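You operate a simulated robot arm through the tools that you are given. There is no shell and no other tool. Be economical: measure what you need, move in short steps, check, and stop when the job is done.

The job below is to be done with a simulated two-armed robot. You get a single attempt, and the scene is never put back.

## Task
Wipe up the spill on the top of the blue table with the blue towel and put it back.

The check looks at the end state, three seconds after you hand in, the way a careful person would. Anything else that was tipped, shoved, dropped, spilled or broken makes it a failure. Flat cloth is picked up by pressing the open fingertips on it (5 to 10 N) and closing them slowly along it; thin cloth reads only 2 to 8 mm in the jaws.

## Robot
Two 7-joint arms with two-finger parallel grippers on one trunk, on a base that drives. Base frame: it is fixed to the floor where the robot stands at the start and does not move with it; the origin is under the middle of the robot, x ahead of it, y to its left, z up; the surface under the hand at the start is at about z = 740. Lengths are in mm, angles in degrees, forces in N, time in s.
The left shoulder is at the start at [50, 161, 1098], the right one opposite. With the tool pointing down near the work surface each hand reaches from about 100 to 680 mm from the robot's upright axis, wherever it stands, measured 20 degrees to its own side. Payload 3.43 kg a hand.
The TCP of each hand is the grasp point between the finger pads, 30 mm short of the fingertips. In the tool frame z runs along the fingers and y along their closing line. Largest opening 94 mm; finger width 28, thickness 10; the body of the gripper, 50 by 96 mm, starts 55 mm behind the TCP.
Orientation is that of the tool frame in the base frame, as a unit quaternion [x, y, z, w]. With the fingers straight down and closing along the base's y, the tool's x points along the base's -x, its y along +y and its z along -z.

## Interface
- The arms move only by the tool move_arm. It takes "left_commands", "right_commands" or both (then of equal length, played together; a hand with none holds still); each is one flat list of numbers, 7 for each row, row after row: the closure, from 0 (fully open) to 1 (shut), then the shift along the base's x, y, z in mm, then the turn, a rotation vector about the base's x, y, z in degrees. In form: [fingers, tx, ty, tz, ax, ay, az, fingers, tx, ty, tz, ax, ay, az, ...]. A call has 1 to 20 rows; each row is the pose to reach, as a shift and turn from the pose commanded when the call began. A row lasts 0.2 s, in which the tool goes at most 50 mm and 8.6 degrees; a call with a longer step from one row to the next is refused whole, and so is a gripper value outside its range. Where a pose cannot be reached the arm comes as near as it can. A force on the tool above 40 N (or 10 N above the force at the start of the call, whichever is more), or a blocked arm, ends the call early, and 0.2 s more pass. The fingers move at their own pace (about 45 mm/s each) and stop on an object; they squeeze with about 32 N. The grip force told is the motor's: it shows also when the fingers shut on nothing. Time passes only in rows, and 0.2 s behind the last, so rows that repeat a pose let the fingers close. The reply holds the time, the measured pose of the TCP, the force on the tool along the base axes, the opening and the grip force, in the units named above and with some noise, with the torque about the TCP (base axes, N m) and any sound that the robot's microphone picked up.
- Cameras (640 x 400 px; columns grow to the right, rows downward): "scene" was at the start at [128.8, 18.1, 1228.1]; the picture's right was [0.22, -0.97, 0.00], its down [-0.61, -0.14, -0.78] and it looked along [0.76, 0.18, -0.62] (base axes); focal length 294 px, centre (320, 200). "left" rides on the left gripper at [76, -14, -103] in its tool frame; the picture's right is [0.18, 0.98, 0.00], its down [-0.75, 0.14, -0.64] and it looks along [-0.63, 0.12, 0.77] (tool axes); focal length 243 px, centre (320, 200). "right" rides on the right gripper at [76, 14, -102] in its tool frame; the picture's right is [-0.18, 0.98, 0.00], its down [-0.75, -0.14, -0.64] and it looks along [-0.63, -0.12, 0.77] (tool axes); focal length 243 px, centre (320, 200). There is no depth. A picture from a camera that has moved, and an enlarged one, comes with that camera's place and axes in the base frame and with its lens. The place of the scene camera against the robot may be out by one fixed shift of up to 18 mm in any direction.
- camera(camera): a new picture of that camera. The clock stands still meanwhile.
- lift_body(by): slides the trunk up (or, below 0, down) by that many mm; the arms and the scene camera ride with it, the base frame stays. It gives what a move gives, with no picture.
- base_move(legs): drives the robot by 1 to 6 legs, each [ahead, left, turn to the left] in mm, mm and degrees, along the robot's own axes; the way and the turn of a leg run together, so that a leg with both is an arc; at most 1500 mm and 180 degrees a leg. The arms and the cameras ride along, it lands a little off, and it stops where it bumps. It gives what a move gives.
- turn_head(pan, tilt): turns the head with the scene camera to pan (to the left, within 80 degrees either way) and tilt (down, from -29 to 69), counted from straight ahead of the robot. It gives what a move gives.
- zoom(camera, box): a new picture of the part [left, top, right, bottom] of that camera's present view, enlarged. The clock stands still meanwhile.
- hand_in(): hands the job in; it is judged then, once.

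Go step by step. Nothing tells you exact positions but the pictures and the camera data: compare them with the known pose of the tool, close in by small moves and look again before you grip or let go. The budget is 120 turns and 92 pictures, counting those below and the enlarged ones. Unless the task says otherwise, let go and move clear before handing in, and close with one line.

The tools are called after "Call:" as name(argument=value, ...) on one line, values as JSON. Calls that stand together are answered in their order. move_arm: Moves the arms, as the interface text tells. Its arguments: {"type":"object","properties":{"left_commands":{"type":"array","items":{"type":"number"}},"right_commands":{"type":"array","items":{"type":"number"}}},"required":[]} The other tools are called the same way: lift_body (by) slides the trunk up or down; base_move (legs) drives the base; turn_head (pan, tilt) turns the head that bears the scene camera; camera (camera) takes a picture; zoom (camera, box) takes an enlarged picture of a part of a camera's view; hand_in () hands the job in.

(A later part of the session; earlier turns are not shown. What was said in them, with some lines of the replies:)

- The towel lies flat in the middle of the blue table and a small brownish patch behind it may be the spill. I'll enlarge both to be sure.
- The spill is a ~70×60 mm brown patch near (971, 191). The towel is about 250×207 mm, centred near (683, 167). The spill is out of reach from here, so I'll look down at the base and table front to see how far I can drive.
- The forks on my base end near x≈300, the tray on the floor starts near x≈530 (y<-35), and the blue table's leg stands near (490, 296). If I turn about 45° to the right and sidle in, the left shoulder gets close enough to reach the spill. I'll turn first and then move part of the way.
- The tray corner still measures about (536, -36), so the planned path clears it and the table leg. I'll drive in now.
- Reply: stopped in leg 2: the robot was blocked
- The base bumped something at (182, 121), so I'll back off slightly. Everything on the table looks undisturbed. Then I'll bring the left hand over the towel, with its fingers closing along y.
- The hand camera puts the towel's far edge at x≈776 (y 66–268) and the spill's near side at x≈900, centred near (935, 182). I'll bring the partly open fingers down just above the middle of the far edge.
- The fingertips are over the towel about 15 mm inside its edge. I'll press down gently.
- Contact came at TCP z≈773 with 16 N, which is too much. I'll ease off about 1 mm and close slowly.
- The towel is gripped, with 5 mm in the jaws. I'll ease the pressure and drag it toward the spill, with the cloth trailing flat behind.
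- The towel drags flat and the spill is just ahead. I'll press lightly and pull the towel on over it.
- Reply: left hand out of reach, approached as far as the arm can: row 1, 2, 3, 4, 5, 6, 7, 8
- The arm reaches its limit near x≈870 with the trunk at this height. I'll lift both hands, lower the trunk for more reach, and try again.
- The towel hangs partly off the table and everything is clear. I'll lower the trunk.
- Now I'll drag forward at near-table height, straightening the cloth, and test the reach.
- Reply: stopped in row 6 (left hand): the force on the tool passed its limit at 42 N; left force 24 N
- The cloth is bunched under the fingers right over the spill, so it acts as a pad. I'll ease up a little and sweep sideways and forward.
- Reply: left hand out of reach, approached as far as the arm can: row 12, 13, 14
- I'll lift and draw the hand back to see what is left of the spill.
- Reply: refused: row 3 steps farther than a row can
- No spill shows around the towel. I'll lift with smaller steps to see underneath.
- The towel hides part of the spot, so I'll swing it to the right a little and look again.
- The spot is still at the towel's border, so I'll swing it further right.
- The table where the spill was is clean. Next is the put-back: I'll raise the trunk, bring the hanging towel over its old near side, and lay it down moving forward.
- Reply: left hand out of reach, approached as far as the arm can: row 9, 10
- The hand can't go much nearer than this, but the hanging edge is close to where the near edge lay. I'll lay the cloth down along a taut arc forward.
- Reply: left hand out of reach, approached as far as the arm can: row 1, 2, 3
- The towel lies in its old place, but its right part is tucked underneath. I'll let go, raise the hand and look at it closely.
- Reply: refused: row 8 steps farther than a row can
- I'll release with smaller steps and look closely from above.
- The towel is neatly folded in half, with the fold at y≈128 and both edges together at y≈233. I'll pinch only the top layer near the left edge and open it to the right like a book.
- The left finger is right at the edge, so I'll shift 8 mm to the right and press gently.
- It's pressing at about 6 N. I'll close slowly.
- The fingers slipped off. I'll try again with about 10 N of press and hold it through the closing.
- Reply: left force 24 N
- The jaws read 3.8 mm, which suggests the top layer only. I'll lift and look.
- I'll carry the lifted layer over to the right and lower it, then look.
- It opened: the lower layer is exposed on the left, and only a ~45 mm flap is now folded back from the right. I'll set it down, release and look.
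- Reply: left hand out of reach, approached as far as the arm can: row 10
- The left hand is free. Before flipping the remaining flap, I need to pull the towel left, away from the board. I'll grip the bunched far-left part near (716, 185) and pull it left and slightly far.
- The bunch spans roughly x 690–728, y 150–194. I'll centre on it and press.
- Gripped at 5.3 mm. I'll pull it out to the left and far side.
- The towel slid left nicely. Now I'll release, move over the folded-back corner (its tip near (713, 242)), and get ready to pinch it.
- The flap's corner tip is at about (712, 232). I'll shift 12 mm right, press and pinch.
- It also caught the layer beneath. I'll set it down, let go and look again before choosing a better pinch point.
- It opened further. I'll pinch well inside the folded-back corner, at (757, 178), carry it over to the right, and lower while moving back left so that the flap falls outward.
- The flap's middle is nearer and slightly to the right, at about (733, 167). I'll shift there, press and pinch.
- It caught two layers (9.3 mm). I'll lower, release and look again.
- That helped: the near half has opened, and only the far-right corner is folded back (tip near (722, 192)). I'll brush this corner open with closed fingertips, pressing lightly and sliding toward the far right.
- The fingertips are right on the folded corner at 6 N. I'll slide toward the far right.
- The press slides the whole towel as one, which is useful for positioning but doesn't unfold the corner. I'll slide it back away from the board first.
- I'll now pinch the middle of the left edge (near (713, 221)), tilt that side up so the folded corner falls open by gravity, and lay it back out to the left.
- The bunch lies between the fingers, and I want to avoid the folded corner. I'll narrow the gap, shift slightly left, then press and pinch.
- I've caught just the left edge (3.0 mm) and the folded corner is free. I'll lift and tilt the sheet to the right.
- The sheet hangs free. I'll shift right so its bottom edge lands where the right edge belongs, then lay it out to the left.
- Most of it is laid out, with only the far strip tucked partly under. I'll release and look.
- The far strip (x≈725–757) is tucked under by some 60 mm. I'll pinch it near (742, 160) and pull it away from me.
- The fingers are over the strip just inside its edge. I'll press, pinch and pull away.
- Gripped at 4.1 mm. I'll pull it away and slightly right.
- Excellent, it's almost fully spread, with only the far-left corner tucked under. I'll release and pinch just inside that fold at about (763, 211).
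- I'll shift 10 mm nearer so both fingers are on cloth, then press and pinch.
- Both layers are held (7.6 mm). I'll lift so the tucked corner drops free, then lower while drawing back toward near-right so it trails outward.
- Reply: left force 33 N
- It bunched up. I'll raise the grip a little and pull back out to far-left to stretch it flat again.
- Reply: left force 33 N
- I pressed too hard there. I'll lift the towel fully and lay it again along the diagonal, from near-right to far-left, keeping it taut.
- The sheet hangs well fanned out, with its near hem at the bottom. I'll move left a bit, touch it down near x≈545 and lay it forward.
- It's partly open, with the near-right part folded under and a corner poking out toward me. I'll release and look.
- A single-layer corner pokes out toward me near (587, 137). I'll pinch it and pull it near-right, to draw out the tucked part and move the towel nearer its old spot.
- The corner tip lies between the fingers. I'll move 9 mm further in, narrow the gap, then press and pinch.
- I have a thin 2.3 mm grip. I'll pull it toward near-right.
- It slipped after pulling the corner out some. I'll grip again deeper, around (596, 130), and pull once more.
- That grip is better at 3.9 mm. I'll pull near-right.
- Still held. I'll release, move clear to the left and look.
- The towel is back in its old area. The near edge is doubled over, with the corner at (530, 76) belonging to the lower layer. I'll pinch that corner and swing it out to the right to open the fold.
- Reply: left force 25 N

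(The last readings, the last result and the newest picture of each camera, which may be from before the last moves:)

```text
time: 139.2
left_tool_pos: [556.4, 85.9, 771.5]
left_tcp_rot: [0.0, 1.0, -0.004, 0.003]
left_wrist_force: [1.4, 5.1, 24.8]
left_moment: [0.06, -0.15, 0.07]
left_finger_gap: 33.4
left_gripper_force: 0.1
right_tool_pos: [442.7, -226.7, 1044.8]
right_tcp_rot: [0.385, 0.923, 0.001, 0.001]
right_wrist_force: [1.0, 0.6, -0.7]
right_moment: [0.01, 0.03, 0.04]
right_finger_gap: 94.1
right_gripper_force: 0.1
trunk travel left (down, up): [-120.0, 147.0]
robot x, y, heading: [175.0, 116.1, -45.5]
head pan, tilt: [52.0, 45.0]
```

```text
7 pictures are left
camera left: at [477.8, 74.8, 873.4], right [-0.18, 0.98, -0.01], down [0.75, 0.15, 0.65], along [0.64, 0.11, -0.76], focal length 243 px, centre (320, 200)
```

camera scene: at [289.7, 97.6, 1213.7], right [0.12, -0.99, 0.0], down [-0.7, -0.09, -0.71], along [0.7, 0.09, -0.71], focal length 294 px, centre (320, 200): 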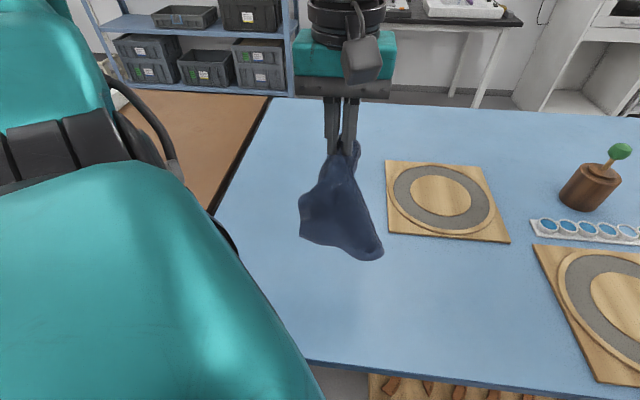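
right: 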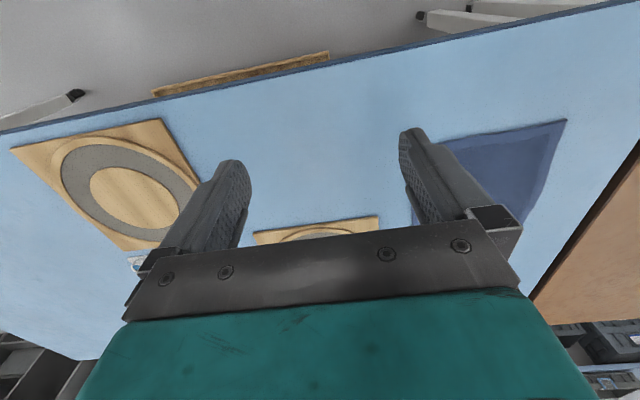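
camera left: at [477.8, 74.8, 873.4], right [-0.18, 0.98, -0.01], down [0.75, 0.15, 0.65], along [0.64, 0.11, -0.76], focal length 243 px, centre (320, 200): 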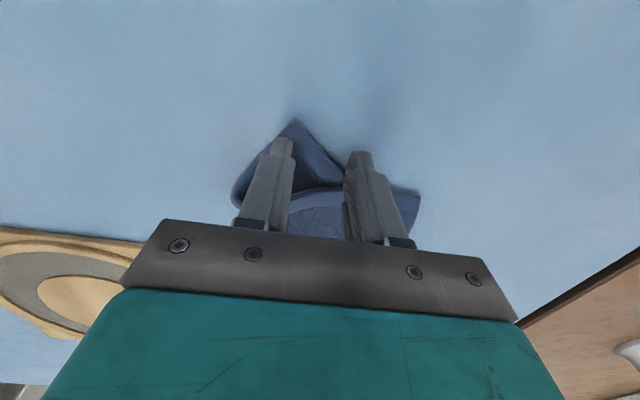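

The left finger is just off the cloth. I'll lift slightly, shift 12 mm right, and pinch with less press.

Call:
move_arm(left_commands=[0.64, 0, 0, 12, 0, 0, 0, 0.64, 2, -12, 12, 0, 0, 0, 0.64, 2, -12, 3, 0, 0, 0, 0.64, 2, -12, 0.5, 0, 0, 0, 0.68, 2, -12, 0.5, 0, 0, 0, 0.72, 2, -12, 0.5, 0, 0, 0, 0.76, 2, -12, 0.5, 0, 0, 0, 0.8, 2, -12, 0.5, 0, 0, 0, 0.84, 2, -12, 0.5, 0, 0, 0, 0.88, 2, -12, 0.5, 0, 0, 0, 0.92, 2, -12, 0.5, 0, 0, 0, 1, 2, -12, 0.5, 0, 0, 0, 1, 2, -12, 0.5, 0, 0, 0, 1, 2, -12, 0.5, 0, 0, 0])

```text
time: 142.2
left_tool_pos: [558.3, 74.6, 773.5]
left_tcp_rot: [0.001, 1.0, -0.004, 0.002]
left_wrist_force: [-0.4, -0.4, 11.1]
left_moment: [0.01, -0.03, 0.02]
left_finger_gap: 4.0
left_gripper_force: 31.7
right_tool_pos: [442.9, -226.5, 1044.8]
right_tcp_rot: [0.385, 0.923, 0.001, 0.001]
right_wrist_force: [0.0, 0.3, -0.4]
right_moment: [0.0, 0.03, 0.0]
right_finger_gap: 94.0
right_gripper_force: 0.0
trunk travel left (down, up): [-120.0, 147.0]
robot x, y, heading: [176.5, 118.0, -45.1]
head pan, tilt: [52.0, 45.0]
```

Gripped at 4.0 mm. I'll swing the corner out to the right.

Call:
move_arm(left_commands=[1, 0, -2, 5, 0, 0, 0, 1, -4, -14, 7, 0, 0, 0, 1, -6, -28, 7, 0, 0, 0, 1, -6, -42, 7, 0, 0, 0, 1, -4, -56, 7, 0, 0, 0, 1, 0, -70, 7, 0, 0, 0, 1, 6, -82, 7, 0, 0, 0, 1, 12, -92, 7, 0, 0, 0])

Call:
zoom(camera="scene", box=[240, 150, 420, 320])

```text
time: 144.0
left_tool_pos: [571.0, -12.8, 782.2]
left_tcp_rot: [0.002, 1.0, -0.005, 0.001]
left_wrist_force: [-0.2, 0.4, -0.4]
left_moment: [0.04, -0.02, -0.04]
left_finger_gap: 3.7
left_gripper_force: 32.2
left hand out of reach, approached as far as the arm can: row 8
right_tool_pos: [443.3, -227.0, 1044.3]
right_tcp_rot: [0.384, 0.923, 0.001, 0.0]
right_wrist_force: [0.3, -0.9, 0.3]
right_moment: [0.01, -0.03, 0.02]
right_finger_gap: 94.0
right_gripper_force: 0.1
trunk travel left (down, up): [-120.0, 147.0]
robot x, y, heading: [176.4, 114.5, -45.1]
head pan, tilt: [52.0, 45.0]
```

```text
2.35 times, centred on (330, 235) of scene
camera zoom: at [289.7, 97.6, 1213.8], right [0.12, -0.99, 0.0], down [-0.7, -0.09, -0.71], along [0.7, 0.09, -0.71], focal length 693 px, centre (296, 118)
```

zoom: 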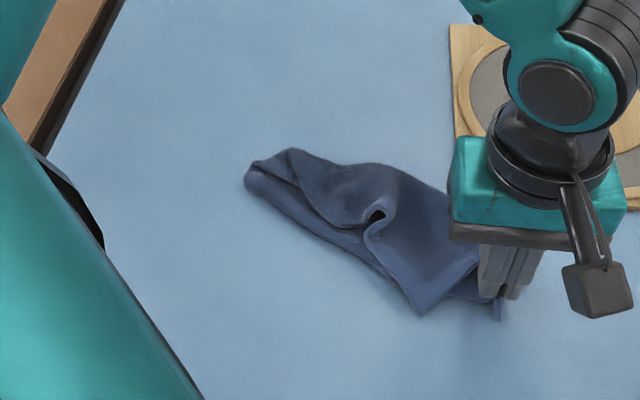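

The fold dragged along instead of opening. I hold the towel by one corner, so I'll lift it fully, hang it over the old far-left corner, and lay it out along the diagonal toward near-right.

Call:
move_arm(left_commands=[1, 0, 10, 45, 0, 0, 0, 1, 0, 25, 90, 0, 0, 0, 1, 5, 45, 133, 0, 0, 0, 1, 15, 70, 175, 0, 0, 0, 1, 30, 98, 212, 0, 0, 0, 1, 50, 128, 245, 0, 0, 0, 1, 75, 158, 272, 0, 0, 0, 1, 102, 188, 295, 0, 0, 0, 1, 130, 218, 300, 0, 0, 0, 1, 160, 248, 300, 0, 0, 0, 1, 190, 268, 300, 0, 0, 0, 1, 201, 275, 300, 0, 0, 0, 1, 201, 275, 300, 0, 0, 0])

Call:
camera(camera="scene")

```text
time: 146.8
left_tool_pos: [774.0, 261.8, 1084.0]
left_tcp_rot: [0.001, 1.0, -0.005, 0.002]
left_wrist_force: [-0.2, -0.4, 0.4]
left_moment: [0.01, -0.01, 0.01]
left_finger_gap: 3.6
left_gripper_force: 31.8
right_tool_pos: [444.7, -225.9, 1043.4]
right_tcp_rot: [0.384, 0.923, 0.001, 0.001]
right_wrist_force: [-0.2, 0.0, 0.2]
right_moment: [0.02, -0.01, 0.02]
right_finger_gap: 94.1
right_gripper_force: 0.1
trunk travel left (down, up): [-120.0, 147.0]
robot x, y, heading: [177.6, 118.2, -45.0]
head pan, tilt: [52.0, 45.0]
```

```text
5 pictures are left
camera scene: at [289.7, 97.6, 1213.8], right [0.12, -0.99, 0.0], down [-0.7, -0.09, -0.71], along [0.7, 0.09, -0.71], focal length 294 px, centre (320, 200)
```

scene: 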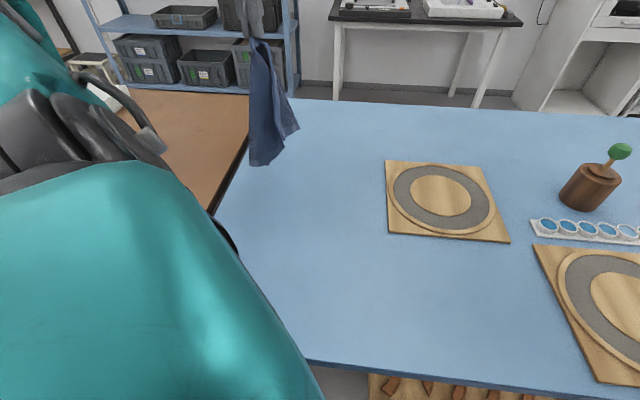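

It hangs by the corner. I'll lay it down along the diagonal to near-right.

Call:
move_arm(left_commands=[1, 0, 0, -14, 0, 0, 0, 1, 0, 0, -34, 0, 0, 0, 1, -35, -29, -46, 0, 0, 0, 1, -69, -58, -62, 0, 0, 0, 1, -102, -84, -84, 0, 0, 0, 1, -129, -108, -112, 0, 0, 0, 1, -154, -128, -146, 0, 0, 0, 1, -174, -145, -184, 0, 0, 0, 1, -191, -159, -222, 0, 0, 0, 1, -203, -169, -259, 0, 0, 0, 1, -213, -177, -292, 0, 0, 0, 1, -222, -184, -304, 0, 0, 0, 1, -228, -188, -308, 0, 0, 0, 0.8, -228, -188, -310, 0, 0, 0, 0.6, -228, -188, -308, 0, 0, 0, 0.5, -228, -188, -280, 0, 0, 0, 0.5, -228, -188, -240, 0, 0, 0, 0.5, -228, -170, -200, 0, 0, 0])

Call:
move_arm(left_commands=[0.5, 10, 30, 20, 0, 0, 0, 0.5, 30, 65, 40, 0, 0, 0, 0.5, 55, 100, 60, 0, 0, 0, 0.5, 80, 135, 70, 0, 0, 0, 0.5, 105, 170, 75, 0, 0, 0, 0.5, 125, 205, 80, 0, 0, 0])

Call:
zoom(camera="scene", box=[230, 150, 410, 320])

```text
time: 150.6
left_tool_pos: [543.5, 92.3, 884.3]
left_tcp_rot: [0.001, 1.0, -0.004, 0.001]
left_wrist_force: [-0.3, 0.5, -0.2]
left_moment: [0.0, -0.02, 0.03]
left_finger_gap: 47.2
left_gripper_force: 0.1
right_tool_pos: [445.3, -226.7, 1044.5]
right_tcp_rot: [0.384, 0.923, 0.0, 0.001]
right_wrist_force: [0.2, 0.6, -0.3]
right_moment: [-0.01, 0.03, 0.0]
right_finger_gap: 94.1
right_gripper_force: 0.1
trunk travel left (down, up): [-120.0, 147.0]
robot x, y, heading: [177.9, 117.4, -45.4]
head pan, tilt: [52.0, 45.0]
```

```text
time: 152.0
left_tool_pos: [670.3, 297.5, 963.7]
left_tcp_rot: [0.001, 1.0, -0.005, 0.002]
left_wrist_force: [-0.2, 0.3, -0.1]
left_moment: [0.0, -0.02, 0.03]
left_finger_gap: 46.8
left_gripper_force: 0.0
left hand out of reach, approached as far as the arm can: row 1, 2
right_tool_pos: [443.9, -228.5, 1044.7]
right_tcp_rot: [0.383, 0.924, 0.001, 0.001]
right_wrist_force: [-0.1, 0.7, -0.4]
right_moment: [0.01, -0.01, -0.01]
right_finger_gap: 94.1
right_gripper_force: 0.0
trunk travel left (down, up): [-120.0, 147.0]
robot x, y, heading: [175.2, 117.9, -45.2]
head pan, tilt: [52.0, 45.0]
```

```text
2.35 times, centred on (320, 235) of scene
camera zoom: at [289.7, 97.8, 1213.7], right [0.12, -0.99, 0.0], down [-0.7, -0.09, -0.71], along [0.7, 0.09, -0.71], focal length 693 px, centre (320, 118)
```

zoom: 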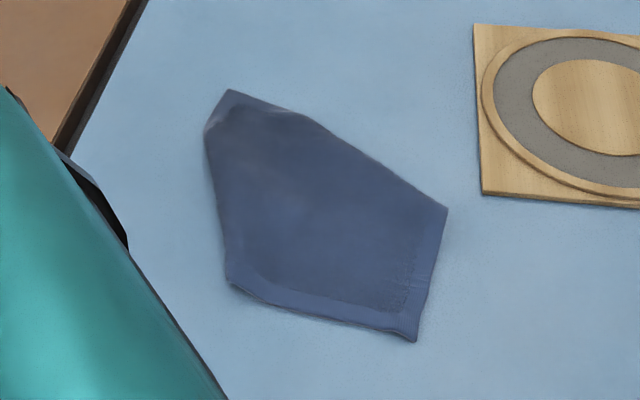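

The towel now lies nearly flat in its old place, with its centre about 20 mm from where it started, and the table is clean. I'll raise the hand clear and take one last look.

Call:
move_arm(left_commands=[0.3, 0, 10, 35, 0, 0, 0, 0, 0, 20, 70, 0, 0, 0, 0, 0, 30, 100, 0, 0, 0])

Call:
camera(camera="scene")

```text
time: 152.8
left_tool_pos: [670.2, 326.6, 1064.9]
left_tcp_rot: [0.001, 1.0, -0.004, 0.002]
left_wrist_force: [-0.2, -0.3, 0.3]
left_moment: [0.02, 0.01, 0.03]
left_finger_gap: 94.0
left_gripper_force: 0.0
right_tool_pos: [443.3, -227.7, 1044.8]
right_tcp_rot: [0.384, 0.923, 0.001, -0.001]
right_wrist_force: [0.0, 0.5, -0.1]
right_moment: [0.03, 0.02, -0.01]
right_finger_gap: 94.2
right_gripper_force: 0.0
trunk travel left (down, up): [-120.0, 147.0]
robot x, y, heading: [172.7, 119.3, -44.8]
head pan, tilt: [52.0, 45.0]
```

```text
3 pictures are left
camera scene: at [289.6, 97.6, 1213.8], right [0.12, -0.99, 0.0], down [-0.7, -0.09, -0.71], along [0.7, 0.09, -0.71], focal length 294 px, centre (320, 200)
```

scene: 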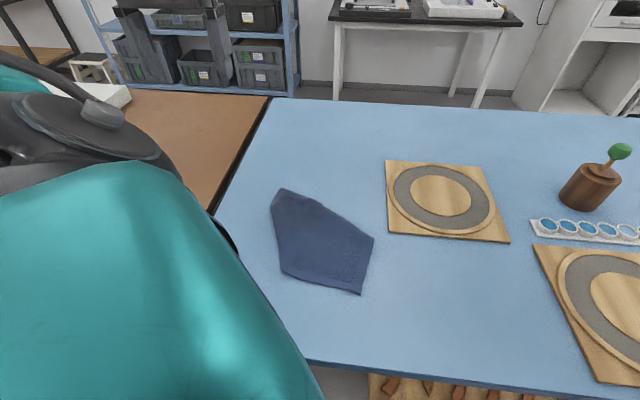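

The spill is gone, the towel is back where it lay, the other things on the table are where they were, and the hands are clear. I'm handing in.

Call:
hand_in()

```text
The job is handed in.
```

I wiped up the spill and put the blue towel back within about 20 mm of its old place, but it isn't as flat as before: it lies slightly turned, with one corner tucked under. The base bumped something once while driving in; nothing on the table moved, but I couldn't see what it touched.
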